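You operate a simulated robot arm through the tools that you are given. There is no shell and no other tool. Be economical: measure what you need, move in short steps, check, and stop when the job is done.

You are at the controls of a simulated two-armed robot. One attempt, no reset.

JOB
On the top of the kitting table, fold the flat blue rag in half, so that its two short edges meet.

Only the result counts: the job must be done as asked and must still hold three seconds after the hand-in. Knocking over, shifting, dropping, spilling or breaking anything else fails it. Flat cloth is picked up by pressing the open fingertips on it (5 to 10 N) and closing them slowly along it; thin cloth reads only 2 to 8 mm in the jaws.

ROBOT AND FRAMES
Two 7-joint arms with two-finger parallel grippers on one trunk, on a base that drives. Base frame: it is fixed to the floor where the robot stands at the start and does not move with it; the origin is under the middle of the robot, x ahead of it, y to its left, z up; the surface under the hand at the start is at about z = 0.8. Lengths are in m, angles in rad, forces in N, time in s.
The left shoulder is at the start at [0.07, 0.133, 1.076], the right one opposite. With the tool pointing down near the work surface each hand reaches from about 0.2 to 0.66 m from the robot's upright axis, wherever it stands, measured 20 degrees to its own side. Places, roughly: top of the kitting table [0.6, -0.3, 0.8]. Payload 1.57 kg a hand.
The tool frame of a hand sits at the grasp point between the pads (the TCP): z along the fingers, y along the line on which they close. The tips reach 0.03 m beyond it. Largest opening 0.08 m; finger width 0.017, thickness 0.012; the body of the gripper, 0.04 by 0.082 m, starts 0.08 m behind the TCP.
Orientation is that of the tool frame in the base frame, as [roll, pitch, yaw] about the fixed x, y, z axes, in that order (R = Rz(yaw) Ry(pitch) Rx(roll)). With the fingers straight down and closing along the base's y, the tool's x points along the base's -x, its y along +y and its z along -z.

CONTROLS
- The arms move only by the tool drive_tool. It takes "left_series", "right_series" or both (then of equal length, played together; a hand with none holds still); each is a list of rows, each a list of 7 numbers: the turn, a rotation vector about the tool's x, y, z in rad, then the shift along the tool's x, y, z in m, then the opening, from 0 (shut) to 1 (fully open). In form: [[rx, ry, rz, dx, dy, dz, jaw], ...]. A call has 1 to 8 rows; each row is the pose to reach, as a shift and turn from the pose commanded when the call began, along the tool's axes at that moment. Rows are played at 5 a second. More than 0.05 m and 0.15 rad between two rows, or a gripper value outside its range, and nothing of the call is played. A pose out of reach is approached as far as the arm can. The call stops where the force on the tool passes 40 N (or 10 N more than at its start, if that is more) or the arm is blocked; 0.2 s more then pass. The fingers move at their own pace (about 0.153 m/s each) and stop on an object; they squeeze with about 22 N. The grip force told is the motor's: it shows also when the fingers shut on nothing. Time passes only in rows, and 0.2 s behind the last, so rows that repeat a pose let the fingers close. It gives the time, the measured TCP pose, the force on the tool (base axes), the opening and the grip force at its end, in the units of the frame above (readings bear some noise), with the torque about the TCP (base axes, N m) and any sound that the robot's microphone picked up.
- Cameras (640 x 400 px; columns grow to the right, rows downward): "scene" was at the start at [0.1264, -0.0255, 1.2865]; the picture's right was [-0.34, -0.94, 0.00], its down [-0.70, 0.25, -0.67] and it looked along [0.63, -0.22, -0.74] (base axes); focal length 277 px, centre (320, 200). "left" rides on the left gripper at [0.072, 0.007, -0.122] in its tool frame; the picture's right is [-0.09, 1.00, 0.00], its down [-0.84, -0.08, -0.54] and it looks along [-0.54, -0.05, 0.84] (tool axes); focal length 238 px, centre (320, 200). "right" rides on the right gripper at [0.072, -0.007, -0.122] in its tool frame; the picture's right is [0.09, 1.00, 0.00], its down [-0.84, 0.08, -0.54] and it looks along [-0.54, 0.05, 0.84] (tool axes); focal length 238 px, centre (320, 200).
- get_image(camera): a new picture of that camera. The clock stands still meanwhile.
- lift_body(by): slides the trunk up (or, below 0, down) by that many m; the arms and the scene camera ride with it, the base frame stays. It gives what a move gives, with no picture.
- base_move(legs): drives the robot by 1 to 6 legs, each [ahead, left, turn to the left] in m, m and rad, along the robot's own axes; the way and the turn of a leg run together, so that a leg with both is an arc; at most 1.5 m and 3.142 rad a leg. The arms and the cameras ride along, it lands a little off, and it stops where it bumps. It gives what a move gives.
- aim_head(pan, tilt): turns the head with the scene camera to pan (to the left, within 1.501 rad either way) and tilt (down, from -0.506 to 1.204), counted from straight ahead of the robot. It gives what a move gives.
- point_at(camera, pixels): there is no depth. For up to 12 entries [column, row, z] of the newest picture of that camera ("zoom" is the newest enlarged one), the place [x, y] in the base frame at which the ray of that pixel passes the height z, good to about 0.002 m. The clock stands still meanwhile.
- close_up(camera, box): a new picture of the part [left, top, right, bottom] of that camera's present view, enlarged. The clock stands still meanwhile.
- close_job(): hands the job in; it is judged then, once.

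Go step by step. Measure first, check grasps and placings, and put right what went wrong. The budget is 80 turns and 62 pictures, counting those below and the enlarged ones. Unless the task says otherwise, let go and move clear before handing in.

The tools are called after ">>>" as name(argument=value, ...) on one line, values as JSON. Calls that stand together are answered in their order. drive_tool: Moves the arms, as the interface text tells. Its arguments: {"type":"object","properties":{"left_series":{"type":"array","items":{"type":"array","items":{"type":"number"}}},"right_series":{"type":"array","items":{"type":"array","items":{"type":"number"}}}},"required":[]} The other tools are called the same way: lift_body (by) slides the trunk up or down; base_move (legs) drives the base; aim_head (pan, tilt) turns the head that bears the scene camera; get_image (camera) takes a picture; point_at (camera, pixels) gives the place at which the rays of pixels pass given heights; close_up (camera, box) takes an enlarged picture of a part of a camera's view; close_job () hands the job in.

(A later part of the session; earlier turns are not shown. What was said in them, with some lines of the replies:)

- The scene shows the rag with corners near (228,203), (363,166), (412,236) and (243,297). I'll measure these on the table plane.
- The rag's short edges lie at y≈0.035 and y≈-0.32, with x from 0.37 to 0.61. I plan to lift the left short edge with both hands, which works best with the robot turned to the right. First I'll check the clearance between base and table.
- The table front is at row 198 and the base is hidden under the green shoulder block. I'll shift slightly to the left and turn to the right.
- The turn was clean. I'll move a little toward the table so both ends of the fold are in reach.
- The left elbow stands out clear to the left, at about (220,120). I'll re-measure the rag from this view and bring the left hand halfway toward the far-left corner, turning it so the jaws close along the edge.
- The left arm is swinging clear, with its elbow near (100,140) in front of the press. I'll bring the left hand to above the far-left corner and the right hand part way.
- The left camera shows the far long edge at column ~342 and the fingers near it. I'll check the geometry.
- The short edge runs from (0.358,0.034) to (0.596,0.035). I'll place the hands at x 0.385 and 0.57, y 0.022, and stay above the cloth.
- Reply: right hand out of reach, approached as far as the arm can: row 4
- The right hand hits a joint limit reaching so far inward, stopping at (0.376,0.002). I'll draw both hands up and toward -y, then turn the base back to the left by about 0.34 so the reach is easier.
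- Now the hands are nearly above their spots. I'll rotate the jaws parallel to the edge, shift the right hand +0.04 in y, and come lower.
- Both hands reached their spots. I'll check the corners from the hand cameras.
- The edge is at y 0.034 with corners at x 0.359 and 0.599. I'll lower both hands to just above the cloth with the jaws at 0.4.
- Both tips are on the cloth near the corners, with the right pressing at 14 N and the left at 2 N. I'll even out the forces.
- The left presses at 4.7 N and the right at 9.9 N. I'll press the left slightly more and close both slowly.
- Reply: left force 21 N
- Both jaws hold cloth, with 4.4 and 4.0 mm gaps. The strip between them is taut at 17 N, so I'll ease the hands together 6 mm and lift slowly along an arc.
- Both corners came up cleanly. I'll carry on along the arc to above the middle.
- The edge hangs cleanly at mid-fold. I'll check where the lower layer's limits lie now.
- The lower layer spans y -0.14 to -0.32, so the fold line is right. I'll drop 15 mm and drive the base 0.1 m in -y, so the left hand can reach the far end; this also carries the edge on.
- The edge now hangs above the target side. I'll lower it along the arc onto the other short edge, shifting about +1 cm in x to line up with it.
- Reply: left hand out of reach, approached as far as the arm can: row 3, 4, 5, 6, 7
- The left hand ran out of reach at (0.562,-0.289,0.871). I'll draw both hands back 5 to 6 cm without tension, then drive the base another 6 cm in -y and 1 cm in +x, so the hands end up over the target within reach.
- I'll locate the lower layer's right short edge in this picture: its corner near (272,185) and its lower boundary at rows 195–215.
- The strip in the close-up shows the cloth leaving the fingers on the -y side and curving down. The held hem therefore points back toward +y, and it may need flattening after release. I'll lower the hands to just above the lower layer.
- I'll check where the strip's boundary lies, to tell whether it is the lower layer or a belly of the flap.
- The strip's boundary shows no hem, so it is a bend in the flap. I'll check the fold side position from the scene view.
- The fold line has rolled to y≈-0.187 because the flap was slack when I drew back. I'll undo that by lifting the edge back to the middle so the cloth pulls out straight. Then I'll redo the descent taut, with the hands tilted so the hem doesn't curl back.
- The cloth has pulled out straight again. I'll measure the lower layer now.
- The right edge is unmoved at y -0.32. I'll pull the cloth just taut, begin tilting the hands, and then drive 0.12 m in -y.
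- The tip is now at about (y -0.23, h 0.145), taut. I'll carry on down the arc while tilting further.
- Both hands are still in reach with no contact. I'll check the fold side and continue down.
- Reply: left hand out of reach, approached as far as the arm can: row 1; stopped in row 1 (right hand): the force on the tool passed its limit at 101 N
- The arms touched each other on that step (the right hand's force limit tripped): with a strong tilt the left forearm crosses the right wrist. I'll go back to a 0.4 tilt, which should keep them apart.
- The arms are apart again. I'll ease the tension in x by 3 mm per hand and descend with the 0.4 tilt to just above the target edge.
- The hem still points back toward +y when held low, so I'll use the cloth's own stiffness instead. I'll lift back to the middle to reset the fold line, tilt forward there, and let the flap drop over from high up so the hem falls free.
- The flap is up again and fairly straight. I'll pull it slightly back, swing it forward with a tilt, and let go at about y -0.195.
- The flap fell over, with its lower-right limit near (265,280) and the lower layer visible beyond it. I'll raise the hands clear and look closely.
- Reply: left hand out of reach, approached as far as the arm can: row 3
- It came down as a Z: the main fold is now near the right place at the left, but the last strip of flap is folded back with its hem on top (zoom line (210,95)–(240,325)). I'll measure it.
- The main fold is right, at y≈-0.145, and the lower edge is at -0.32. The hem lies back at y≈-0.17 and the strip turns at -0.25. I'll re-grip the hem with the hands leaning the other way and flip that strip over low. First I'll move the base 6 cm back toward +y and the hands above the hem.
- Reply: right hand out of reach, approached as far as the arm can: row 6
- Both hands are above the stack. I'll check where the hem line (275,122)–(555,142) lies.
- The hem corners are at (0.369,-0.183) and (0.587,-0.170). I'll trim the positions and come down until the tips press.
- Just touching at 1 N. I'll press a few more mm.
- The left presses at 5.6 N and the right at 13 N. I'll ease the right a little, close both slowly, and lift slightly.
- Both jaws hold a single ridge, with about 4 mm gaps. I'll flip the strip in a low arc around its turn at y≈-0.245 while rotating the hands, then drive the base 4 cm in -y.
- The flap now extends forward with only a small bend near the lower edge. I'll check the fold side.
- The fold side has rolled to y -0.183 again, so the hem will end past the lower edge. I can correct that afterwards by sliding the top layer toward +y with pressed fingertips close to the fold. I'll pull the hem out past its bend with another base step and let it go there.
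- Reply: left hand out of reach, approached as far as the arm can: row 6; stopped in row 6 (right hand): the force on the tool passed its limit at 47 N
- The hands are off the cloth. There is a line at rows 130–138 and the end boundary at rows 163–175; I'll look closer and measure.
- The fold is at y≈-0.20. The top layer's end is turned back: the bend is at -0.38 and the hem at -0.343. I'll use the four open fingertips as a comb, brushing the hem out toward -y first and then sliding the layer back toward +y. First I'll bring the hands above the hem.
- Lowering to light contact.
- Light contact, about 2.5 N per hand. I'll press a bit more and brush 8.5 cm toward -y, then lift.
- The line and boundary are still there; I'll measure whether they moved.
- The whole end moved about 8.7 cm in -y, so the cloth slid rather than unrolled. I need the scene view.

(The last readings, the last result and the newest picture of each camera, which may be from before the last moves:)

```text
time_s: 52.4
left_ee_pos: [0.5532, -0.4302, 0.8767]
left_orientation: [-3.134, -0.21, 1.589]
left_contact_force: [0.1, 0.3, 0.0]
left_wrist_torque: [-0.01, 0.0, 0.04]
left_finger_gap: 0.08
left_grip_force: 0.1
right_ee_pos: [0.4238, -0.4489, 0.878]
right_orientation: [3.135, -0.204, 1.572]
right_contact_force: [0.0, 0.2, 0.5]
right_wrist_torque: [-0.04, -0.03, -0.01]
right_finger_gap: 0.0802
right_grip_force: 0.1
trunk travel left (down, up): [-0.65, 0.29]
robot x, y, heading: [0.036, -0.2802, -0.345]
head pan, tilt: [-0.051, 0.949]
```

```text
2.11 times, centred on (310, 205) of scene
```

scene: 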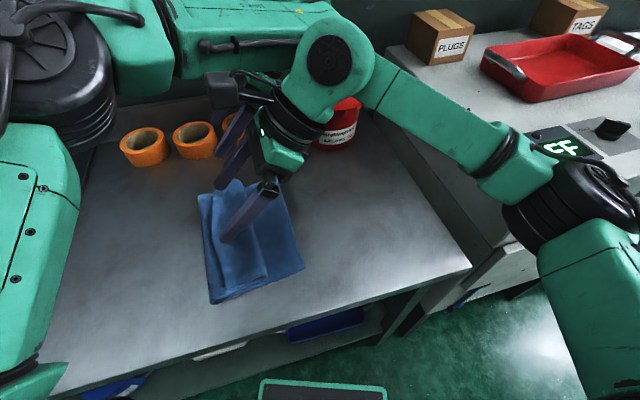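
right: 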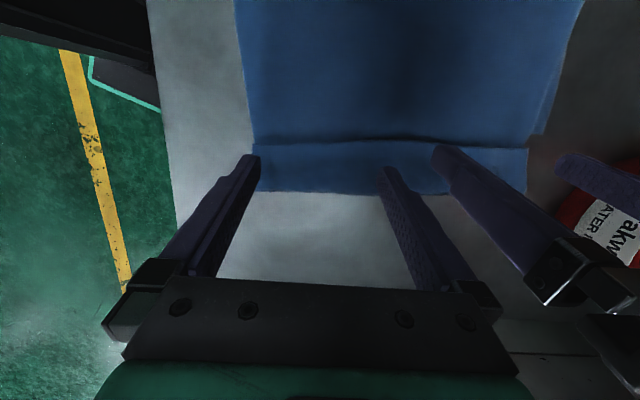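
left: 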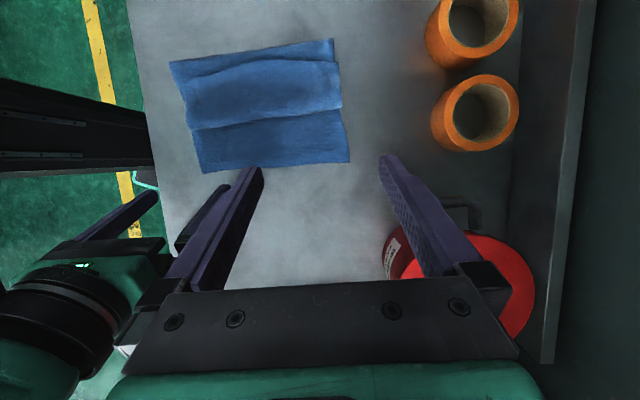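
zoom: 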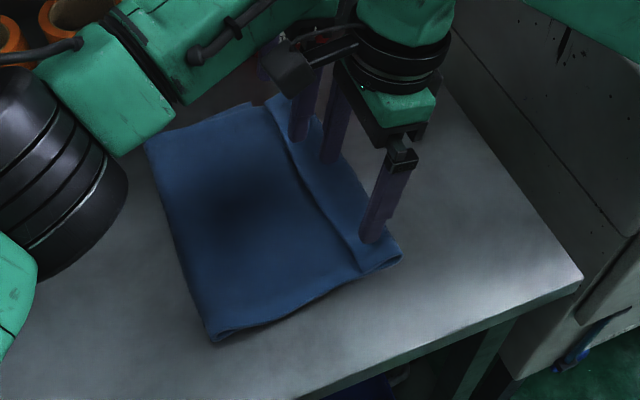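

>>> point_at(camera="zoom", pixels=[[210, 340, 0.805], [147, 148, 0.807], [360, 272, 0.806], [275, 115, 0.806], [400, 260, 0.802], [262, 103, 0.802], [245, 106, 0.803], [320, 292, 0.802]])

```text
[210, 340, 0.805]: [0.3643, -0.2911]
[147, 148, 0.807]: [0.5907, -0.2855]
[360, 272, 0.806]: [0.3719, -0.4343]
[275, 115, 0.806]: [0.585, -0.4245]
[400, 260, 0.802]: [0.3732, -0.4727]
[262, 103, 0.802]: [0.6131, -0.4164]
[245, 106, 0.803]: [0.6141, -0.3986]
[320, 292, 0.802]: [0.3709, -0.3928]
```

The whole rag slid 8.8 cm as one piece, so cloth on table slips before the layers do: fold at y -0.288, lower edge near -0.408, hem -0.43. I'll reopen the rag by gripping the hem and pulling it back to +y. Then I'll refold it with the jaws closing across the edge, so the hem isn't forced to point backward.

>>> drive_tool(left_series=[[0, -0.1, 0, -0.003, 0.003, 0.007, 0.7], [0, -0.208, 0, -0.0094, 0.007, 0.0205, 0.4], [0, -0.208, 0, -0.0115, 0.007, 0.0303, 0.4], [0, -0.208, 0, -0.0125, 0.007, 0.0352, 0.4], [0, -0.208, 0, -0.0129, 0.007, 0.0371, 0.4], [0, -0.208, 0, -0.0131, 0.007, 0.0381, 0.4]], right_series=[[0, -0.1, 0, 0, -0.012, 0.01, 0.7], [0, -0.208, 0, -0.0008, -0.024, 0.0233, 0.4], [0, -0.208, 0, -0.0029, -0.024, 0.0331, 0.4], [0, -0.208, 0, -0.0039, -0.024, 0.038, 0.4], [0, -0.208, 0, -0.0043, -0.024, 0.0399, 0.4], [0, -0.208, 0, -0.0045, -0.024, 0.0409, 0.4]])

```text
time_s: 53.8
left_ee_pos: [0.5565, -0.4415, 0.8389]
left_orientation: [-3.136, 0.005, 1.577]
left_contact_force: [-0.1, -0.2, 0.5]
left_wrist_torque: [-0.01, -0.01, 0.03]
left_finger_gap: 0.032
left_grip_force: 0.1
right_ee_pos: [0.3979, -0.4437, 0.8387]
right_orientation: [3.137, 0.003, 1.576]
right_contact_force: [0.0, -0.2, 2.2]
right_wrist_torque: [0.03, -0.02, 0.01]
right_finger_gap: 0.032
right_grip_force: 0.2
trunk travel left (down, up): [-0.65, 0.29]
robot x, y, heading: [0.0333, -0.2819, -0.344]
head pan, tilt: [-0.051, 0.949]
```

Touching lightly. I'll press 2 mm more and close slowly.

>>> drive_tool(left_series=[[0, 0, 0, 0.003, 0, 0.0025, 0.4], [0, 0, 0, 0.003, 0, 0.003, 0.33], [0, 0, 0, 0.003, 0, 0.003, 0.26], [0, 0, 0, 0.003, 0, 0.003, 0.19], [0, 0, 0, 0.003, 0, 0.003, 0.12], [0, 0, 0, 0.003, 0, 0.003, 0.05], [0, 0, 0, 0.003, 0, 0.003, 0.0], [0, 0, 0, 0.003, 0, 0.003, 0.0]], right_series=[[0, 0, 0, 0, 0, 0.0015, 0.4], [0, 0, 0, 0, 0, 0.002, 0.33], [0, 0, 0, 0, 0, 0.002, 0.26], [0, 0, 0, 0, 0, 0.002, 0.19], [0, 0, 0, 0, 0, 0.002, 0.12], [0, 0, 0, 0, 0, 0.002, 0.05], [0, 0, 0, 0, 0, 0.002, 0.0], [0, 0, 0, 0, 0, 0.002, 0.0]])

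```text
time_s: 55.6
left_ee_pos: [0.5548, -0.4389, 0.8356]
left_orientation: [-3.135, 0.005, 1.579]
left_contact_force: [-17.2, -2.9, 9.1]
left_wrist_torque: [-0.06, 0.53, 0.12]
left_finger_gap: 0.0075
left_grip_force: 21.8
right_ee_pos: [0.3981, -0.445, 0.8362]
right_orientation: [3.134, 0.003, 1.578]
right_contact_force: [17.7, 1.8, 8.4]
right_wrist_torque: [0.06, -0.63, 0.1]
right_finger_gap: 0.0043
right_grip_force: 22.3
trunk travel left (down, up): [-0.65, 0.29]
robot x, y, heading: [0.0346, -0.2812, -0.346]
head pan, tilt: [-0.051, 0.949]
```

The left gap of 7.5 mm means it caught two layers; the right at 4.3 mm is fine. I'll reopen the left, back off 2 mm, and close again more lightly, nearer to the hem.

>>> drive_tool(left_series=[[0, 0, 0, 0, 0, -0.015, 0.4], [0, 0, 0, 0.006, 0.004, -0.015, 0.4], [0, 0, 0, 0.006, 0.004, -0.003, 0.4], [0, 0, 0, 0.006, 0.004, -0.0015, 0.3], [0, 0, 0, 0.006, 0.004, -0.0015, 0.2], [0, 0, 0, 0.006, 0.004, -0.0015, 0.1], [0, 0, 0, 0.006, 0.004, -0.0015, 0.0], [0, 0, 0, 0.006, 0.004, -0.0015, 0.0]])

```text
time_s: 57.4
left_ee_pos: [0.5583, -0.4329, 0.8376]
left_orientation: [-3.135, 0.005, 1.577]
left_contact_force: [-0.9, -0.2, 1.6]
left_wrist_torque: [0.0, 0.01, 0.01]
left_finger_gap: 0.0
left_grip_force: 20.9
right_ee_pos: [0.3975, -0.4444, 0.8347]
right_orientation: [3.136, 0.003, 1.578]
right_contact_force: [-3.4, 0.1, 11.0]
right_wrist_torque: [0.04, 0.07, 0.03]
right_finger_gap: 0.0038
right_grip_force: 21.7
trunk travel left (down, up): [-0.65, 0.29]
robot x, y, heading: [0.0363, -0.2792, -0.352]
head pan, tilt: [-0.051, 0.949]
```

It missed. I'll retry 1.5 mm deeper.

>>> drive_tool(left_series=[[0, 0, 0, 0, 0, -0.012, 0.4], [0, 0, 0, -0.002, 0, -0.012, 0.4], [0, 0, 0, -0.002, 0, 0.0017, 0.4], [0, 0, 0, -0.002, 0, 0.0017, 0.3], [0, 0, 0, -0.002, 0, 0.0017, 0.2], [0, 0, 0, -0.002, 0, 0.0017, 0.1], [0, 0, 0, -0.002, 0, 0.0017, 0.0], [0, 0, 0, -0.002, 0, 0.0017, 0.0]])

```text
time_s: 59.2
left_ee_pos: [0.5584, -0.4355, 0.836]
left_orientation: [-3.135, 0.005, 1.578]
left_contact_force: [-7.3, -1.6, 10.4]
left_wrist_torque: [0.0, 0.23, 0.03]
left_finger_gap: 0.007
left_grip_force: 21.9
right_ee_pos: [0.3968, -0.4449, 0.835]
right_orientation: [3.136, 0.004, 1.579]
right_contact_force: [8.2, 1.1, 7.4]
right_wrist_torque: [0.03, -0.26, 0.02]
right_finger_gap: 0.0039
right_grip_force: 22.1
trunk travel left (down, up): [-0.65, 0.29]
robot x, y, heading: [0.036, -0.2793, -0.347]
head pan, tilt: [-0.051, 0.949]
```

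Still 7 mm. One more try at an intermediate depth.

>>> drive_tool(left_series=[[0, 0, 0, 0, 0, -0.012, 0.45], [0, 0, 0, 0.004, -0.004, -0.012, 0.45], [0, 0, 0, 0.004, -0.004, -0.0008, 0.45], [0, 0, 0, 0.004, -0.004, -0.0008, 0.35], [0, 0, 0, 0.004, -0.004, -0.0008, 0.23], [0, 0, 0, 0.004, -0.004, -0.0008, 0.1], [0, 0, 0, 0.004, -0.004, -0.0008, 0.0], [0, 0, 0, 0.004, -0.004, -0.0008, 0.0]])

```text
time_s: 61.0
left_ee_pos: [0.5563, -0.4322, 0.8362]
left_orientation: [-3.136, 0.004, 1.578]
left_contact_force: [-6.5, -2.3, 8.1]
left_wrist_torque: [-0.08, 0.23, 0.06]
left_finger_gap: 0.0071
left_grip_force: 22.2
right_ee_pos: [0.3971, -0.4445, 0.836]
right_orientation: [3.135, 0.005, 1.578]
right_contact_force: [5.7, -0.5, 9.2]
right_wrist_torque: [0.01, -0.19, -0.01]
right_finger_gap: 0.0036
right_grip_force: 21.7
trunk travel left (down, up): [-0.65, 0.29]
robot x, y, heading: [0.0352, -0.2808, -0.346]
head pan, tilt: [-0.051, 0.949]
```

I'll open and raise the left hand a little and look at its hem.

>>> drive_tool(left_series=[[0, 0, 0, 0, 0, 0, 0.5], [0, 0, 0, 0, 0, -0.03, 0.5], [0, 0, 0, 0, 0, -0.05, 0.5]])

>>> close_up(camera="left", box=[40, 40, 440, 260])

```text
time_s: 61.8
left_ee_pos: [0.5544, -0.4307, 0.886]
left_orientation: [-3.136, 0.003, 1.578]
left_contact_force: [0.3, 0.0, -0.1]
left_wrist_torque: [-0.01, -0.01, -0.01]
left_finger_gap: 0.0401
left_grip_force: 0.0
right_ee_pos: [0.3974, -0.4431, 0.8348]
right_orientation: [3.138, 0.005, 1.579]
right_contact_force: [-1.8, -0.7, 14.5]
right_wrist_torque: [0.0, 0.04, -0.01]
right_finger_gap: 0.0036
right_grip_force: 22.4
trunk travel left (down, up): [-0.65, 0.29]
robot x, y, heading: [0.0312, -0.2841, -0.35]
head pan, tilt: [-0.051, 0.949]
```

```text
1.60 times, centred on (240, 150) of left
```

zoom: 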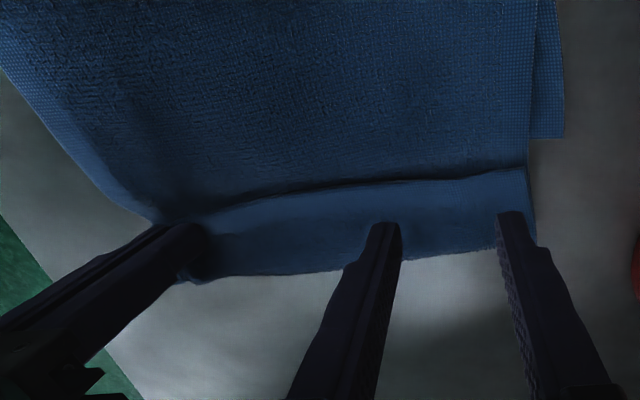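

>>> point_at(camera="zoom", pixels=[[525, 168, 0.806], [400, 182, 0.808], [300, 195, 0.81], [535, 240, 0.803], [400, 258, 0.803], [300, 272, 0.803], [562, 137, 0.801]])

```text
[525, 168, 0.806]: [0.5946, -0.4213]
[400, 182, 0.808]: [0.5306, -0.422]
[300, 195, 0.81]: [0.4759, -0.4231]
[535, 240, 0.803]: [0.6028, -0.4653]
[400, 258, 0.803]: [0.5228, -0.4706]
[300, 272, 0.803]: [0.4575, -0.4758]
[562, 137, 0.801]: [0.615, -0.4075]
```

The hem is clean, at y -0.421 there. I'll retry at a height between the slip and the double pick.

>>> drive_tool(left_series=[[0, 0, 0, 0.001, 0, 0.03, 0.4], [0, 0, 0, 0.001, 0, 0.046, 0.4], [0, 0, 0, 0.001, 0, 0.0489, 0.4], [0, 0, 0, 0.001, 0, 0.0489, 0.3], [0, 0, 0, 0.001, 0, 0.0489, 0.2], [0, 0, 0, 0.001, 0, 0.0489, 0.1], [0, 0, 0, 0.001, 0, 0.0489, 0.0], [0, 0, 0, 0.001, 0, 0.0489, 0.0]])

```text
time_s: 63.6
left_ee_pos: [0.5552, -0.4317, 0.8394]
left_orientation: [-3.135, 0.003, 1.578]
left_contact_force: [-5.5, 0.0, 1.5]
left_wrist_torque: [-0.04, 0.16, 0.02]
left_finger_gap: 0.0037
left_grip_force: 22.0
right_ee_pos: [0.3974, -0.4447, 0.8359]
right_orientation: [3.137, 0.004, 1.578]
right_contact_force: [3.8, 0.9, 12.0]
right_wrist_torque: [0.04, -0.12, 0.0]
right_finger_gap: 0.0042
right_grip_force: 22.2
trunk travel left (down, up): [-0.65, 0.29]
robot x, y, heading: [0.0383, -0.279, -0.341]
head pan, tilt: [-0.051, 0.949]
```

Now both hold a single layer, 3.7 and 4.2 mm. I'll lift and carry the hem back toward +y, using the base for most of the way.

>>> drive_tool(left_series=[[0, 0, 0, 0.002, -0.002, -0.02, 0], [0, 0, 0, 0.015, -0.003, -0.045, 0], [0, 0, 0, 0.035, -0.003, -0.07, 0], [0, 0, 0, 0.06, -0.003, -0.09, 0], [0, 0, 0, 0.09, -0.003, -0.1, 0], [0, 0, 0, 0.12, -0.003, -0.105, 0]], right_series=[[0, 0, 0, 0.002, 0.002, -0.02, 0], [0, 0, 0, 0.015, 0.003, -0.045, 0], [0, 0, 0, 0.035, 0.003, -0.07, 0], [0, 0, 0, 0.06, 0.003, -0.09, 0], [0, 0, 0, 0.09, 0.003, -0.1, 0], [0, 0, 0, 0.12, 0.003, -0.105, 0]])

>>> base_move(legs=[[-0.068, 0.189, 0]])

```text
time_s: 65.0
left_ee_pos: [0.5508, -0.3074, 0.9429]
left_orientation: [-3.134, 0.006, 1.578]
left_contact_force: [-0.5, 0.5, 0.2]
left_wrist_torque: [-0.04, -0.05, -0.06]
left_finger_gap: 0.0033
left_grip_force: 21.9
right_ee_pos: [0.3984, -0.3249, 0.9386]
right_orientation: [3.139, 0.006, 1.578]
right_contact_force: [0.3, -0.5, 0.1]
right_wrist_torque: [0.01, -0.03, 0.01]
right_finger_gap: 0.0035
right_grip_force: 21.8
trunk travel left (down, up): [-0.65, 0.29]
robot x, y, heading: [0.0364, -0.277, -0.34]
head pan, tilt: [-0.051, 0.949]
```

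```text
time_s: 66.7
left_ee_pos: [0.5502, -0.111, 0.9426]
left_orientation: [-3.136, 0.004, 1.573]
left_contact_force: [0.1, 0.6, 0.1]
left_wrist_torque: [-0.02, -0.05, 0.0]
left_finger_gap: 0.0037
left_grip_force: 22.1
right_ee_pos: [0.4008, -0.1264, 0.9383]
right_orientation: [3.14, 0.002, 1.57]
right_contact_force: [-0.1, 0.4, 0.7]
right_wrist_torque: [-0.01, -0.01, -0.02]
right_finger_gap: 0.0037
right_grip_force: 21.7
trunk travel left (down, up): [-0.65, 0.29]
robot x, y, heading: [0.0364, -0.0735, -0.35]
head pan, tilt: [-0.051, 0.949]
```

I'll lay the hem down flat, pulling slightly to straighten, then open and rise.

>>> drive_tool(left_series=[[0, 0, 0, 0.02, 0.003, 0.025, 0], [0, 0, 0, 0.038, 0.005, 0.055, 0], [0, 0, 0, 0.048, 0.007, 0.085, 0], [0, 0, 0, 0.054, 0.008, 0.103, 0], [0, 0, 0, 0.056, 0.008, 0.106, 0], [0, 0, 0, 0.056, 0.008, 0.106, 0.6], [0, 0, 0, 0.056, 0.008, 0.104, 0.6], [0, 0, 0, 0.056, 0.008, 0.07, 0.6]], right_series=[[0, 0, 0, 0.028, -0.001, 0.022, 0], [0, 0, 0, 0.052, -0.002, 0.052, 0], [0, 0, 0, 0.062, -0.003, 0.082, 0], [0, 0, 0, 0.069, -0.004, 0.099, 0], [0, 0, 0, 0.071, -0.004, 0.102, 0], [0, 0, 0, 0.071, -0.004, 0.102, 0.6], [0, 0, 0, 0.071, -0.004, 0.1, 0.6], [0, 0, 0, 0.071, -0.004, 0.067, 0.6]])

```text
time_s: 68.5
left_ee_pos: [0.5578, -0.0549, 0.8737]
left_orientation: [-3.134, 0.004, 1.572]
left_contact_force: [-0.3, -0.1, -0.2]
left_wrist_torque: [0.0, -0.02, -0.01]
left_finger_gap: 0.0481
left_grip_force: 0.1
right_ee_pos: [0.3945, -0.0571, 0.8741]
right_orientation: [3.138, 0.002, 1.571]
right_contact_force: [-1.1, 0.6, 0.8]
right_wrist_torque: [-0.05, -0.01, 0.02]
right_finger_gap: 0.0482
right_grip_force: 0.1
trunk travel left (down, up): [-0.65, 0.29]
robot x, y, heading: [0.0406, -0.0802, -0.351]
head pan, tilt: [-0.051, 0.949]
```

The rag should be open again. I'll raise the hands, turn the jaws to close across the edge (yaw toward π), and take a picture.

>>> drive_tool(left_series=[[0, 0, -0.14, 0, 0, -0.02, 0.4], [0, 0, -0.28, 0, 0, -0.04, 0.4], [0, 0, -0.42, 0, 0, -0.05, 0.4], [0, 0, -0.56, 0, 0, -0.05, 0.4], [0, 0, -0.7, 0, 0, -0.05, 0.4], [0, 0, -0.84, 0, 0, -0.05, 0.4]], right_series=[[0, 0, -0.14, 0, 0, -0.02, 0.4], [0, 0, -0.28, 0, 0, -0.04, 0.4], [0, 0, -0.42, 0, 0, -0.05, 0.4], [0, 0, -0.56, 0, 0, -0.05, 0.4], [0, 0, -0.7, 0, 0, -0.05, 0.4], [0, 0, -0.84, 0, 0, -0.05, 0.4]])

>>> drive_tool(left_series=[[0, 0, -0.14, 0, 0, 0, 0.4], [0, 0, -0.28, 0, 0, 0, 0.4], [0, 0, -0.42, 0, 0, 0, 0.4], [0, 0, -0.56, 0, 0, 0, 0.4], [0, 0, -0.7, 0, 0, 0, 0.4], [0, 0, -0.73, 0, 0, 0, 0.4]], right_series=[[0, 0, -0.14, 0, 0, 0, 0.4], [0, 0, -0.28, 0, 0, 0, 0.4], [0, 0, -0.42, 0, 0, 0, 0.4], [0, 0, -0.56, 0, 0, 0, 0.4], [0, 0, -0.7, 0, 0, 0, 0.4], [0, 0, -0.73, 0, 0, 0, 0.4]])

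>>> get_image(camera="right")

```text
time_s: 69.8
left_ee_pos: [0.5602, -0.0561, 0.923]
left_orientation: [-3.133, -0.001, 2.416]
left_contact_force: [0.5, 1.1, 0.0]
left_wrist_torque: [0.05, 0.0, 0.01]
left_finger_gap: 0.0317
left_grip_force: 0.0
right_ee_pos: [0.3972, -0.0558, 0.9218]
right_orientation: [-3.139, 0.003, 2.414]
right_contact_force: [0.5, -0.5, 0.0]
right_wrist_torque: [-0.05, 0.0, 0.0]
right_finger_gap: 0.0321
right_grip_force: 0.1
trunk travel left (down, up): [-0.65, 0.29]
robot x, y, heading: [0.0356, -0.0799, -0.35]
head pan, tilt: [-0.051, 0.949]
```

```text
time_s: 71.2
left_ee_pos: [0.5595, -0.0559, 0.9241]
left_orientation: [-3.138, -0.007, -3.138]
left_contact_force: [0.3, 0.1, -0.3]
left_wrist_torque: [0.0, 0.04, -0.02]
left_finger_gap: 0.0321
left_grip_force: 0.2
right_ee_pos: [0.3966, -0.0556, 0.9217]
right_orientation: [-3.139, 0.002, -3.139]
right_contact_force: [0.2, 0.1, -0.3]
right_wrist_torque: [0.02, 0.0, -0.04]
right_finger_gap: 0.032
right_grip_force: 0.1
trunk travel left (down, up): [-0.65, 0.29]
robot x, y, heading: [0.0349, -0.079, -0.345]
head pan, tilt: [-0.051, 0.949]
```

```text
3 pictures are left
```

right: 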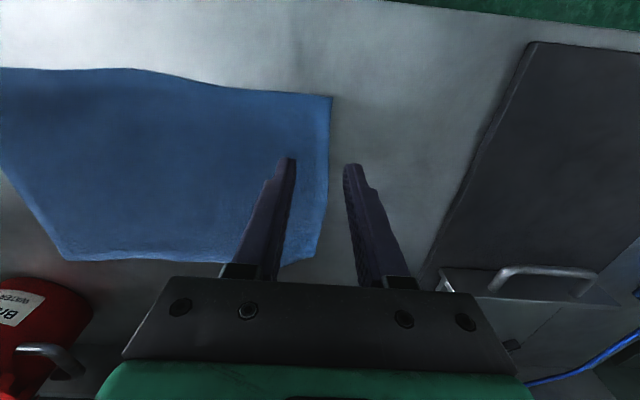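

The rag lies flat and open again. I'll measure its edges.

>>> point_at(camera="right", pixels=[[331, 97, 0.802], [330, 130, 0.802], [328, 180, 0.802], [323, 225, 0.802], [313, 258, 0.802], [65, 260, 0.802], [2, 170, 0.802], [135, 68, 0.802]])

```text
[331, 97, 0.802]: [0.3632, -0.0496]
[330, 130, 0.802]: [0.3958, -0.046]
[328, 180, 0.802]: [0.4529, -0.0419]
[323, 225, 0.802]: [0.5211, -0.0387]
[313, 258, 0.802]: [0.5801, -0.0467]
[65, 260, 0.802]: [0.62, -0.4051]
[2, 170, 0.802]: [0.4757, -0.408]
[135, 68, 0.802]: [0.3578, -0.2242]
```

The edge is at y≈-0.045 and the opposite one at -0.407. I'll set the jaws so the outer fingers press just inside the edge, and go down to contact.

>>> drive_tool(left_series=[[0, 0, 0, 0, -0.016, 0.03, 0.4], [0, 0, 0, 0, -0.016, 0.065, 0.4], [0, 0, 0, 0, -0.016, 0.086, 0.4], [0, 0, 0, 0, -0.016, 0.09, 0.4], [0, 0, 0, 0, -0.016, 0.091, 0.4]], right_series=[[0, 0, 0, 0, -0.017, 0.03, 0.4], [0, 0, 0, 0, -0.017, 0.065, 0.4], [0, 0, 0, 0, -0.017, 0.084, 0.4], [0, 0, 0, 0, -0.017, 0.088, 0.4], [0, 0, 0, 0, -0.017, 0.089, 0.4]])

```text
time_s: 72.5
left_ee_pos: [0.558, -0.0708, 0.8336]
left_orientation: [-3.138, -0.003, -3.14]
left_contact_force: [2.5, 1.4, 8.7]
left_wrist_torque: [-0.05, -0.1, 0.01]
left_finger_gap: 0.0317
left_grip_force: 0.1
right_ee_pos: [0.3959, -0.0735, 0.8332]
right_orientation: [-3.139, 0.006, 3.141]
right_contact_force: [1.1, -0.2, 9.8]
right_wrist_torque: [0.03, -0.02, -0.02]
right_finger_gap: 0.0321
right_grip_force: 0.0
trunk travel left (down, up): [-0.65, 0.29]
robot x, y, heading: [0.037, -0.0771, -0.35]
head pan, tilt: [-0.051, 0.949]
```

Both press at about 9 N. Closing slowly.

>>> drive_tool(left_series=[[0, 0, 0, 0, 0, 0, 0.34], [0, 0, 0, 0, 0, 0, 0.28], [0, 0, 0, 0, 0, 0, 0.22], [0, 0, 0, 0, 0, 0, 0.16], [0, 0, 0, 0, 0, 0, 0.1], [0, 0, 0, 0, 0, 0, 0.05], [0, 0, 0, 0, 0, 0, 0.0], [0, 0, 0, 0, 0, 0, 0.0]], right_series=[[0, 0, 0, 0, 0, 0, 0.34], [0, 0, 0, 0, 0, 0, 0.28], [0, 0, 0, 0, 0, 0, 0.22], [0, 0, 0, 0, 0, 0, 0.16], [0, 0, 0, 0, 0, 0, 0.1], [0, 0, 0, 0, 0, 0, 0.05], [0, 0, 0, 0, 0, 0, 0.0], [0, 0, 0, 0, 0, 0, 0.0]])

```text
time_s: 74.2
left_ee_pos: [0.5569, -0.0719, 0.8342]
left_orientation: [-3.136, -0.002, 3.14]
left_contact_force: [-1.0, -2.4, 15.2]
left_wrist_torque: [-0.1, -0.01, 0.01]
left_finger_gap: 0.0058
left_grip_force: 22.7
right_ee_pos: [0.3944, -0.0736, 0.8321]
right_orientation: [-3.138, 0.006, 3.142]
right_contact_force: [-0.2, 0.2, 12.0]
right_wrist_torque: [0.0, -0.03, -0.01]
right_finger_gap: 0.0039
right_grip_force: 22.0
trunk travel left (down, up): [-0.65, 0.29]
robot x, y, heading: [0.0389, -0.0788, -0.353]
head pan, tilt: [-0.051, 0.949]
```

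Both hold cloth, 5.8 and 3.9 mm. I'll lift along a taut arc with the hands tilting gradually, then take a first base step in -y.

>>> drive_tool(left_series=[[0, 0, 0, 0, -0.003, -0.034, 0], [0, 0, 0, 0, -0.013, -0.069, 0], [-0.06, 0, 0, 0, -0.0348, -0.099, 0], [-0.12, 0, 0, 0, -0.0616, -0.1188, 0], [-0.2, 0, 0, 0, -0.094, -0.1344, 0], [-0.3, 0, 0, 0, -0.1219, -0.1437, 0], [-0.4, 0, 0, 0, -0.1397, -0.1456, 0]], right_series=[[0, 0, 0, 0, -0.003, -0.034, 0], [0, 0, 0, 0, -0.013, -0.069, 0], [-0.06, 0, 0, 0, -0.0348, -0.099, 0], [-0.12, 0, 0, 0, -0.0616, -0.1188, 0], [-0.2, 0, 0, 0, -0.094, -0.1344, 0], [-0.3, 0, 0, 0, -0.1219, -0.1437, 0], [-0.4, 0, 0, 0, -0.1397, -0.1456, 0]])

>>> base_move(legs=[[0.0205, -0.0565, 0]])

```text
time_s: 75.8
left_ee_pos: [0.5577, -0.2119, 0.9781]
left_orientation: [2.741, -0.005, 3.14]
left_contact_force: [-0.2, -0.9, -0.1]
left_wrist_torque: [0.01, -0.05, -0.05]
left_finger_gap: 0.0046
left_grip_force: 21.9
right_ee_pos: [0.3927, -0.2145, 0.9762]
right_orientation: [2.741, 0.003, -3.14]
right_contact_force: [0.3, -0.6, -0.4]
right_wrist_torque: [-0.03, -0.01, -0.02]
right_finger_gap: 0.0039
right_grip_force: 21.3
trunk travel left (down, up): [-0.65, 0.29]
robot x, y, heading: [0.0397, -0.0779, -0.35]
head pan, tilt: [-0.051, 0.949]
```

```text
time_s: 76.8
left_ee_pos: [0.5596, -0.2666, 0.9781]
left_orientation: [2.748, -0.005, -3.138]
left_contact_force: [-0.1, -0.3, -0.6]
left_wrist_torque: [-0.06, 0.02, 0.01]
left_finger_gap: 0.0045
left_grip_force: 22.2
right_ee_pos: [0.3917, -0.2715, 0.976]
right_orientation: [2.746, 0.003, -3.14]
right_contact_force: [0.9, -1.0, -0.3]
right_wrist_torque: [-0.06, -0.05, 0.02]
right_finger_gap: 0.0038
right_grip_force: 22.2
trunk travel left (down, up): [-0.65, 0.29]
robot x, y, heading: [0.0345, -0.14, -0.345]
head pan, tilt: [-0.051, 0.949]
```

Tautly held with the tip near y -0.255. I'll repeat: draw the hands back along the top of the arc, then step the base, so the left arm can reach the far end with tilt.

>>> drive_tool(left_series=[[0, 0, 0, 0, 0.0316, 0.0101, 0], [0, 0, 0, 0, 0.0607, 0.0257, 0], [0, 0, 0, 0, 0.0889, 0.0463, 0]], right_series=[[0, 0, 0, 0, 0.0316, 0.0101, 0], [0, 0, 0, 0, 0.0607, 0.0257, 0], [0, 0, 0, 0, 0.0889, 0.0463, 0]])

>>> base_move(legs=[[0.0435, -0.0906, 0]])

>>> drive_tool(left_series=[[0, 0, 0, 0, 0.0322, 0.0136, 0], [0, 0, 0, 0, 0.0644, 0.0272, 0]], right_series=[[0, 0, 0, 0, 0.0322, 0.0136, 0], [0, 0, 0, 0, 0.0644, 0.0272, 0]])

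>>> base_move(legs=[[0.0239, -0.0658, 0]])

>>> get_image(camera="scene")

```text
time_s: 77.6
left_ee_pos: [0.559, -0.1653, 0.9656]
left_orientation: [2.749, -0.007, -3.138]
left_contact_force: [-0.4, 0.9, -0.7]
left_wrist_torque: [-0.08, 0.01, -0.03]
left_finger_gap: 0.0047
left_grip_force: 22.0
right_ee_pos: [0.3925, -0.1692, 0.9713]
right_orientation: [2.748, 0.001, -3.138]
right_contact_force: [1.1, 0.1, -0.6]
right_wrist_torque: [-0.09, -0.01, 0.03]
right_finger_gap: 0.0032
right_grip_force: 22.1
trunk travel left (down, up): [-0.65, 0.29]
robot x, y, heading: [0.0349, -0.1395, -0.346]
head pan, tilt: [-0.051, 0.949]
```

```text
time_s: 78.8
left_ee_pos: [0.5705, -0.2651, 0.9669]
left_orientation: [2.747, -0.007, -3.137]
left_contact_force: [0.3, 0.1, -0.8]
left_wrist_torque: [-0.04, 0.0, -0.01]
left_finger_gap: 0.0044
left_grip_force: 21.7
right_ee_pos: [0.4036, -0.2703, 0.9713]
right_orientation: [2.745, 0.002, -3.138]
right_contact_force: [0.3, 0.0, 0.3]
right_wrist_torque: [-0.07, -0.01, 0.02]
right_finger_gap: 0.0036
right_grip_force: 22.4
trunk travel left (down, up): [-0.65, 0.29]
robot x, y, heading: [0.0496, -0.2356, -0.345]
head pan, tilt: [-0.051, 0.949]
```

```text
time_s: 79.4
left_ee_pos: [0.57, -0.1952, 0.9641]
left_orientation: [2.749, -0.01, -3.138]
left_contact_force: [0.0, 0.3, 0.5]
left_wrist_torque: [-0.06, -0.05, -0.01]
left_finger_gap: 0.0046
left_grip_force: 22.0
right_ee_pos: [0.4031, -0.1988, 0.9696]
right_orientation: [2.747, 0.004, -3.138]
right_contact_force: [1.0, 1.9, 0.2]
right_wrist_torque: [-0.05, 0.0, 0.01]
right_finger_gap: 0.0033
right_grip_force: 21.6
trunk travel left (down, up): [-0.65, 0.29]
robot x, y, heading: [0.0497, -0.2349, -0.346]
head pan, tilt: [-0.051, 0.949]
```

```text
time_s: 80.4
left_ee_pos: [0.5701, -0.2672, 0.9637]
left_orientation: [2.746, -0.006, -3.137]
left_contact_force: [-0.2, -0.1, -0.6]
left_wrist_torque: [-0.07, -0.01, 0.0]
left_finger_gap: 0.0044
left_grip_force: 22.1
right_ee_pos: [0.4045, -0.2689, 0.9704]
right_orientation: [2.745, 0.005, -3.138]
right_contact_force: [-0.1, 0.5, 0.3]
right_wrist_torque: [-0.09, -0.01, -0.01]
right_finger_gap: 0.0033
right_grip_force: 21.9
trunk travel left (down, up): [-0.65, 0.29]
robot x, y, heading: [0.049, -0.305, -0.346]
head pan, tilt: [-0.051, 0.949]
```

```text
2 pictures are left
```

scene: 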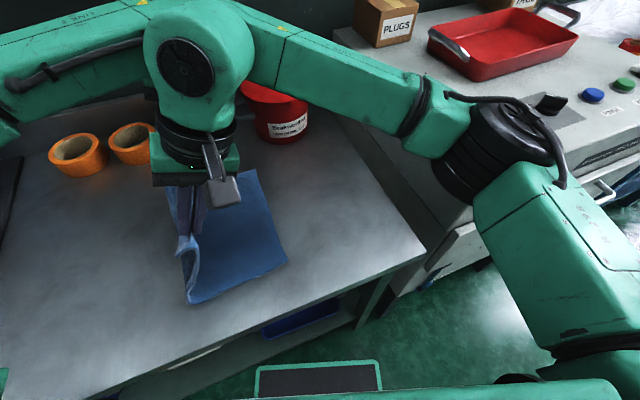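

The flap hangs straight down from the hands, without a back-bend. I'll measure the lower layer.

>>> point_at(camera="scene", pixels=[[190, 303, 0.802], [287, 263, 0.802], [254, 169, 0.802], [183, 255, 0.805]])

```text
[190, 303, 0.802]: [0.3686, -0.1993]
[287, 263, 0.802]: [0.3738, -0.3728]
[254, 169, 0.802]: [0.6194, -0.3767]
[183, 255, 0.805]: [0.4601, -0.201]
```

The rag's lower edge is now at y -0.375 and the fold at about -0.195, so the target for the gripped tips is y≈-0.35. I'll descend on the taut arc, tilting to 0.55 and shifting 8 mm in x to align.

>>> drive_tool(left_series=[[-0.02, 0, 0, -0.002, -0.0197, -0.0047, 0], [-0.05, 0, 0, -0.004, -0.0507, 0.0022, 0], [-0.08, 0, 0, -0.006, -0.0786, 0.0149, 0], [-0.11, 0, 0, -0.008, -0.1029, 0.0322, 0], [-0.14, 0, 0, -0.008, -0.1227, 0.0515, 0], [-0.15, 0, 0, -0.008, -0.1338, 0.0666, 0], [-0.15, 0, 0, -0.008, -0.1386, 0.0754, 0]], right_series=[[-0.02, 0, 0, -0.002, -0.0202, -0.001, 0], [-0.05, 0, 0, -0.004, -0.0517, 0.0091, 0], [-0.08, 0, 0, -0.006, -0.0796, 0.0218, 0], [-0.11, 0, 0, -0.008, -0.1039, 0.0391, 0], [-0.14, 0, 0, -0.008, -0.1237, 0.0584, 0], [-0.15, 0, 0, -0.008, -0.1348, 0.0735, 0], [-0.15, 0, 0, -0.008, -0.1396, 0.0823, 0]])

```text
time_s: 82.0
left_ee_pos: [0.5761, -0.3656, 0.8419]
left_orientation: [2.597, -0.004, -3.138]
left_contact_force: [-0.2, -0.4, 1.3]
left_wrist_torque: [-0.04, -0.03, 0.02]
left_finger_gap: 0.0044
left_grip_force: 22.1
right_ee_pos: [0.4136, -0.3687, 0.8396]
right_orientation: [2.593, 0.004, -3.138]
right_contact_force: [0.8, 1.0, 4.6]
right_wrist_torque: [-0.03, -0.01, 0.01]
right_finger_gap: 0.0032
right_grip_force: 22.1
trunk travel left (down, up): [-0.65, 0.29]
robot x, y, heading: [0.0508, -0.3061, -0.349]
head pan, tilt: [-0.051, 0.949]
```

All reached with light contact (1 to 5 N), tips at the target edge. I'll open gently, slide the fingers back along their axis, and look.

>>> drive_tool(left_series=[[0, 0, 0, 0, 0, 0, 0.12], [0, 0, 0, 0, 0, -0.004, 0.2], [0, 0, 0, 0, 0, -0.012, 0.25], [0, 0, 0, 0, 0, -0.03, 0.25], [0, 0, 0, 0, 0, -0.06, 0.25], [0, 0, 0, 0, 0, -0.08, 0.25]], right_series=[[0, 0, 0, 0, 0, 0, 0.12], [0, 0, 0, 0, 0, -0.004, 0.2], [0, 0, 0, 0, 0, -0.012, 0.25], [0, 0, 0, 0, 0, -0.03, 0.25], [0, 0, 0, 0, 0, -0.06, 0.25], [0, 0, 0, 0, 0, -0.08, 0.25]])

>>> close_up(camera="scene", box=[110, 120, 350, 320])

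```text
time_s: 83.4
left_ee_pos: [0.5755, -0.4078, 0.9083]
left_orientation: [2.594, -0.007, -3.137]
left_contact_force: [0.7, -0.3, -0.1]
left_wrist_torque: [-0.01, -0.02, 0.02]
left_finger_gap: 0.0198
left_grip_force: 0.1
right_ee_pos: [0.4111, -0.4102, 0.9082]
right_orientation: [2.593, 0.004, -3.137]
right_contact_force: [-0.3, 0.4, -0.4]
right_wrist_torque: [0.01, -0.02, 0.0]
right_finger_gap: 0.02
right_grip_force: 0.1
trunk travel left (down, up): [-0.65, 0.29]
robot x, y, heading: [0.0484, -0.3065, -0.346]
head pan, tilt: [-0.051, 0.949]
```

```text
2.00 times, centred on (230, 220) of scene
```

zoom: 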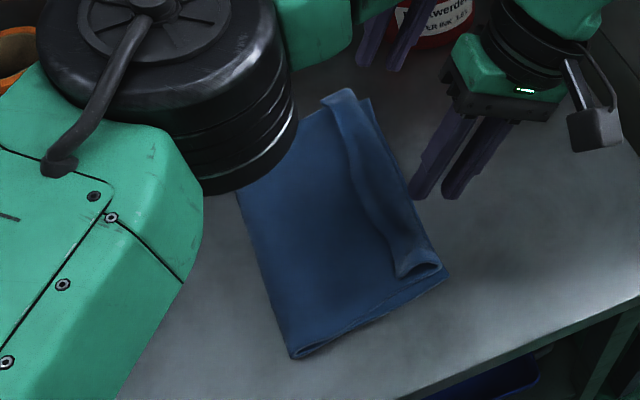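

Much better: a clean half fold, with only a narrow hem curl (2 to 3 cm) rolled back on top. I'll measure it.

>>> point_at(camera="zoom", pixels=[[293, 357, 0.803], [238, 195, 0.807], [398, 277, 0.815], [352, 170, 0.815], [322, 100, 0.815], [442, 265, 0.812], [402, 190, 0.812], [353, 92, 0.815], [450, 275, 0.801], [369, 98, 0.801]])

```text
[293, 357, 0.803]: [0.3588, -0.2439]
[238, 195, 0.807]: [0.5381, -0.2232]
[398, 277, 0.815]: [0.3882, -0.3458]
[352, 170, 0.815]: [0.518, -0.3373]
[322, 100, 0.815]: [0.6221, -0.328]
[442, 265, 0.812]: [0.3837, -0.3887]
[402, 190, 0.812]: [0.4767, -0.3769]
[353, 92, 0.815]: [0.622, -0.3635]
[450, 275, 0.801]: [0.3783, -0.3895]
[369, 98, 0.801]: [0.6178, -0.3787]
```

The fold is at y≈-0.235, the lower edge at -0.384, and the curl runs from -0.38 back to the hem at -0.337. I'll bring closed fingers in behind the hem (+y side), just skimming the surface, to flip it outward without pressing.

>>> drive_tool(left_series=[[0.1, 0, 0, -0.005, 0.017, 0.016, 0], [0.2, 0, 0, -0.01, 0.034, 0.032, 0], [0.3, 0, 0, -0.016, 0.05, 0.048, 0], [0.35, 0, 0, -0.016, 0.0669, 0.0631, 0], [0.35, 0, 0, -0.016, 0.054, 0.085, 0], [0.35, 0, 0, -0.016, 0.0445, 0.0998, 0], [0.35, 0, 0, -0.016, 0.0414, 0.1049, 0]], right_series=[[0.1, 0, 0, 0, 0.017, 0.016, 0], [0.2, 0, 0, 0, 0.034, 0.032, 0], [0.3, 0, 0, 0, 0.051, 0.048, 0], [0.35, 0, 0, 0, 0.0688, 0.0642, 0], [0.35, 0, 0, 0, 0.0559, 0.0861, 0], [0.35, 0, 0, 0, 0.0464, 0.1009, 0], [0.35, 0, 0, 0, 0.0433, 0.106, 0]])

```text
time_s: 85.0
left_ee_pos: [0.5952, -0.3173, 0.8406]
left_orientation: [2.947, -0.005, -3.14]
left_contact_force: [-0.1, -0.7, 0.7]
left_wrist_torque: [0.02, 0.02, -0.02]
left_finger_gap: 0.0
left_grip_force: 21.7
right_ee_pos: [0.4141, -0.3156, 0.8417]
right_orientation: [2.945, 0.004, -3.14]
right_contact_force: [-0.1, -0.7, 0.7]
right_wrist_torque: [0.0, -0.01, 0.02]
right_finger_gap: 0.0
right_grip_force: 21.5
trunk travel left (down, up): [-0.65, 0.29]
robot x, y, heading: [0.0479, -0.3069, -0.347]
head pan, tilt: [-0.051, 0.949]
```

The fingertips skim the surface (0.7 N) just behind the hem. I'll sweep toward -y with a slight rise to flip the hem over.

>>> drive_tool(left_series=[[0, 0, 0, 0, -0.0147, -0.0029, 0], [0, 0, 0, 0, -0.0292, -0.0068, 0], [0, 0, 0, 0, -0.0436, -0.0117, 0], [0, 0, 0, 0, -0.0575, -0.0185, 0], [0, 0, 0, 0, -0.0764, -0.0263, 0], [0, 0, 0, 0, -0.0956, -0.0321, 0], [0, 0, 0, 0, -0.1152, -0.036, 0], [0, 0, 0, 0, -0.1129, -0.0733, 0]], right_series=[[0, 0, 0, 0, -0.0147, -0.0029, 0], [0, 0, 0, 0, -0.0292, -0.0068, 0], [0, 0, 0, 0, -0.0436, -0.0117, 0], [0, 0, 0, 0, -0.0575, -0.0185, 0], [0, 0, 0, 0, -0.0764, -0.0263, 0], [0, 0, 0, 0, -0.0956, -0.0321, 0], [0, 0, 0, 0, -0.1152, -0.036, 0], [0, 0, 0, 0, -0.1129, -0.0733, 0]])

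>>> close_up(camera="scene", box=[110, 120, 350, 320])

```text
time_s: 86.8
left_ee_pos: [0.5943, -0.4409, 0.8907]
left_orientation: [2.945, -0.004, -3.139]
left_contact_force: [0.2, 0.3, 1.1]
left_wrist_torque: [0.0, -0.04, -0.01]
left_finger_gap: 0.0
left_grip_force: 21.1
right_ee_pos: [0.4102, -0.442, 0.8904]
right_orientation: [2.946, 0.003, -3.139]
right_contact_force: [0.4, 0.2, -0.6]
right_wrist_torque: [-0.01, 0.01, -0.03]
right_finger_gap: 0.0
right_grip_force: 21.7
trunk travel left (down, up): [-0.65, 0.29]
robot x, y, heading: [0.0488, -0.308, -0.342]
head pan, tilt: [-0.051, 0.949]
```

```text
2.00 times, centred on (230, 220) of scene
```

zoom: 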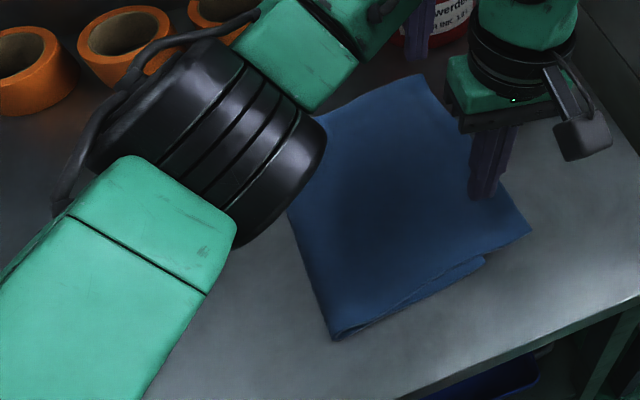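

The hem flipped out flat. I'll measure the top hem, the lower edge and the fold.

>>> point_at(camera="zoom", pixels=[[333, 339, 0.803], [289, 212, 0.806], [530, 230, 0.804], [485, 262, 0.801], [420, 75, 0.804], [505, 185, 0.804], [330, 112, 0.806]])

```text
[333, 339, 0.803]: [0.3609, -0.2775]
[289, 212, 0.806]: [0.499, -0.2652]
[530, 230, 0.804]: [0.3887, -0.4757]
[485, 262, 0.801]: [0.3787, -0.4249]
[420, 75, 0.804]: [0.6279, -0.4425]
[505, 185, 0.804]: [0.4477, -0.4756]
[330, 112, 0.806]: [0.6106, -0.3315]
```

The edges are nearly there: the top hem overshoots the lower edge by about 5 cm at the near side and 3 cm at the far side. That overhang lies alone on the table, so I'll press only on it and drag it back toward +y. First down to contact.

>>> drive_tool(left_series=[[0.12, 0, 0, 0.003, -0.001, 0.015, 0], [0.24, 0, 0, 0.006, -0.002, 0.03, 0], [0.345, 0, 0, 0.009, -0.0036, 0.0461, 0], [0.345, 0, 0, 0.009, -0.0052, 0.0544, 0], [0.345, 0, 0, 0.009, -0.0058, 0.0574, 0]], right_series=[[0.12, 0, 0, -0.002, -0.008, 0.014, 0], [0.24, 0, 0, -0.004, -0.016, 0.028, 0], [0.345, 0, 0, -0.005, -0.0241, 0.0418, 0], [0.345, 0, 0, -0.005, -0.0257, 0.0501, 0], [0.345, 0, 0, -0.005, -0.0263, 0.0531, 0]])

```text
time_s: 88.0
left_ee_pos: [0.5845, -0.4356, 0.8357]
left_orientation: [-2.99, -0.005, -3.137]
left_contact_force: [-0.2, -0.3, 1.4]
left_wrist_torque: [-0.01, 0.0, -0.06]
left_finger_gap: 0.0002
left_grip_force: 21.9
right_ee_pos: [0.4171, -0.457, 0.8342]
right_orientation: [-2.991, 0.004, -3.14]
right_contact_force: [0.5, -0.2, 3.2]
right_wrist_torque: [-0.03, -0.04, -0.04]
right_finger_gap: 0.0
right_grip_force: 21.1
trunk travel left (down, up): [-0.65, 0.29]
robot x, y, heading: [0.0453, -0.3062, -0.343]
head pan, tilt: [-0.051, 0.949]
```

Contact is light (1.4 and 3.2 N). I'll press slightly more, drag the hem in +y (3.2 cm far side, 4.8 cm near side), and lift off.

>>> drive_tool(left_series=[[0, 0, 0, 0, 0.0001, 0.001, 0], [0, 0, 0, 0, 0.0065, 0.0, 0], [0, 0, 0, 0, 0.0128, -0.0009, 0], [0, 0, 0, 0, 0.0191, -0.0019, 0], [0, 0, 0, 0, 0.0255, -0.0028, 0], [0, 0, 0, 0, 0.0318, -0.0042, 0], [0, 0, 0, 0, 0.0298, -0.0184, 0], [0, 0, 0, 0, 0.0258, -0.0434, 0]], right_series=[[0, 0, 0, 0, 0.0001, 0.0008, 0], [0, 0, 0, 0, 0.0096, -0.0006, 0], [0, 0, 0, 0, 0.0191, -0.0021, 0], [0, 0, 0, 0, 0.0286, -0.0035, 0], [0, 0, 0, 0, 0.0381, -0.0052, 0], [0, 0, 0, 0, 0.0476, -0.0076, 0], [0, 0, 0, 0, 0.0456, -0.022, 0], [0, 0, 0, 0, 0.0416, -0.047, 0]])

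>>> get_image(camera="scene")

```text
time_s: 89.8
left_ee_pos: [0.5859, -0.4051, 0.8738]
left_orientation: [-2.992, -0.008, -3.14]
left_contact_force: [-0.1, 0.1, -0.1]
left_wrist_torque: [-0.02, 0.0, -0.03]
left_finger_gap: 0.0
left_grip_force: 21.6
right_ee_pos: [0.4189, -0.4097, 0.8738]
right_orientation: [-2.993, 0.003, -3.141]
right_contact_force: [1.1, 0.1, -0.6]
right_wrist_torque: [-0.01, -0.03, 0.0]
right_finger_gap: 0.0
right_grip_force: 21.5
trunk travel left (down, up): [-0.65, 0.29]
robot x, y, heading: [0.0526, -0.3035, -0.347]
head pan, tilt: [-0.051, 0.949]
```

```text
refused: no pictures are left
5 turns are left
```

No pictures remain. As a last gentle touch I'll skim the fingertips a few mm above the two layers from near the hem toward the fold, so any slack hump rolls into the fold. Then I'll lift clear.

>>> drive_tool(left_series=[[0, 0, 0, 0, 0.0396, -0.006, 0], [0, 0, 0, 0, 0.044, 0.0237, 0], [0, 0, 0, 0, 0.0688, 0.02, 0], [0, 0, 0, 0, 0.0935, 0.0163, 0], [0, 0, 0, 0, 0.1182, 0.0125, 0], [0, 0, 0, 0, 0.138, 0.0096, 0], [0, 0, 0, 0, 0.1313, -0.0349, 0], [0, 0, 0, 0, 0.1246, -0.0794, 0]], right_series=[[0, 0, 0, 0, 0.0396, -0.006, 0], [0, 0, 0, 0, 0.044, 0.0237, 0], [0, 0, 0, 0, 0.0688, 0.02, 0], [0, 0, 0, 0, 0.0935, 0.0163, 0], [0, 0, 0, 0, 0.1182, 0.0125, 0], [0, 0, 0, 0, 0.138, 0.0096, 0], [0, 0, 0, 0, 0.1313, -0.0349, 0], [0, 0, 0, 0, 0.1246, -0.0794, 0]])

```text
time_s: 91.6
left_ee_pos: [0.5835, -0.2692, 0.9302]
left_orientation: [-2.992, -0.006, -3.139]
left_contact_force: [1.3, -0.1, 0.9]
left_wrist_torque: [0.0, 0.01, 0.0]
left_finger_gap: 0.0003
left_grip_force: 21.5
right_ee_pos: [0.4152, -0.2714, 0.9396]
right_orientation: [-2.991, 0.005, -3.138]
right_contact_force: [-0.8, 0.4, 0.0]
right_wrist_torque: [-0.02, 0.01, 0.01]
right_finger_gap: 0.0
right_grip_force: 21.3
trunk travel left (down, up): [-0.65, 0.29]
robot x, y, heading: [0.0477, -0.3041, -0.349]
head pan, tilt: [-0.051, 0.949]
4 turns are left
```

The hands read no contact and are well above the rag, so I'm handing in.

>>> close_job()

```text
The job is handed in.
```

I folded the rag over onto itself and handed it in, but I couldn't confirm that the two short edges meet. In the last picture the top edge stuck out past the lower one by about 5 cm on the near side and, by estimate, 3 cm on the far side. I then dragged it back by about those amounts, with no pictures left to check the result.

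The rag also ended up roughly 10 cm closer to the right end of the table than where it started. The two arms bumped each other twice while I was working. I saw no sign of contact with anything else on the table.
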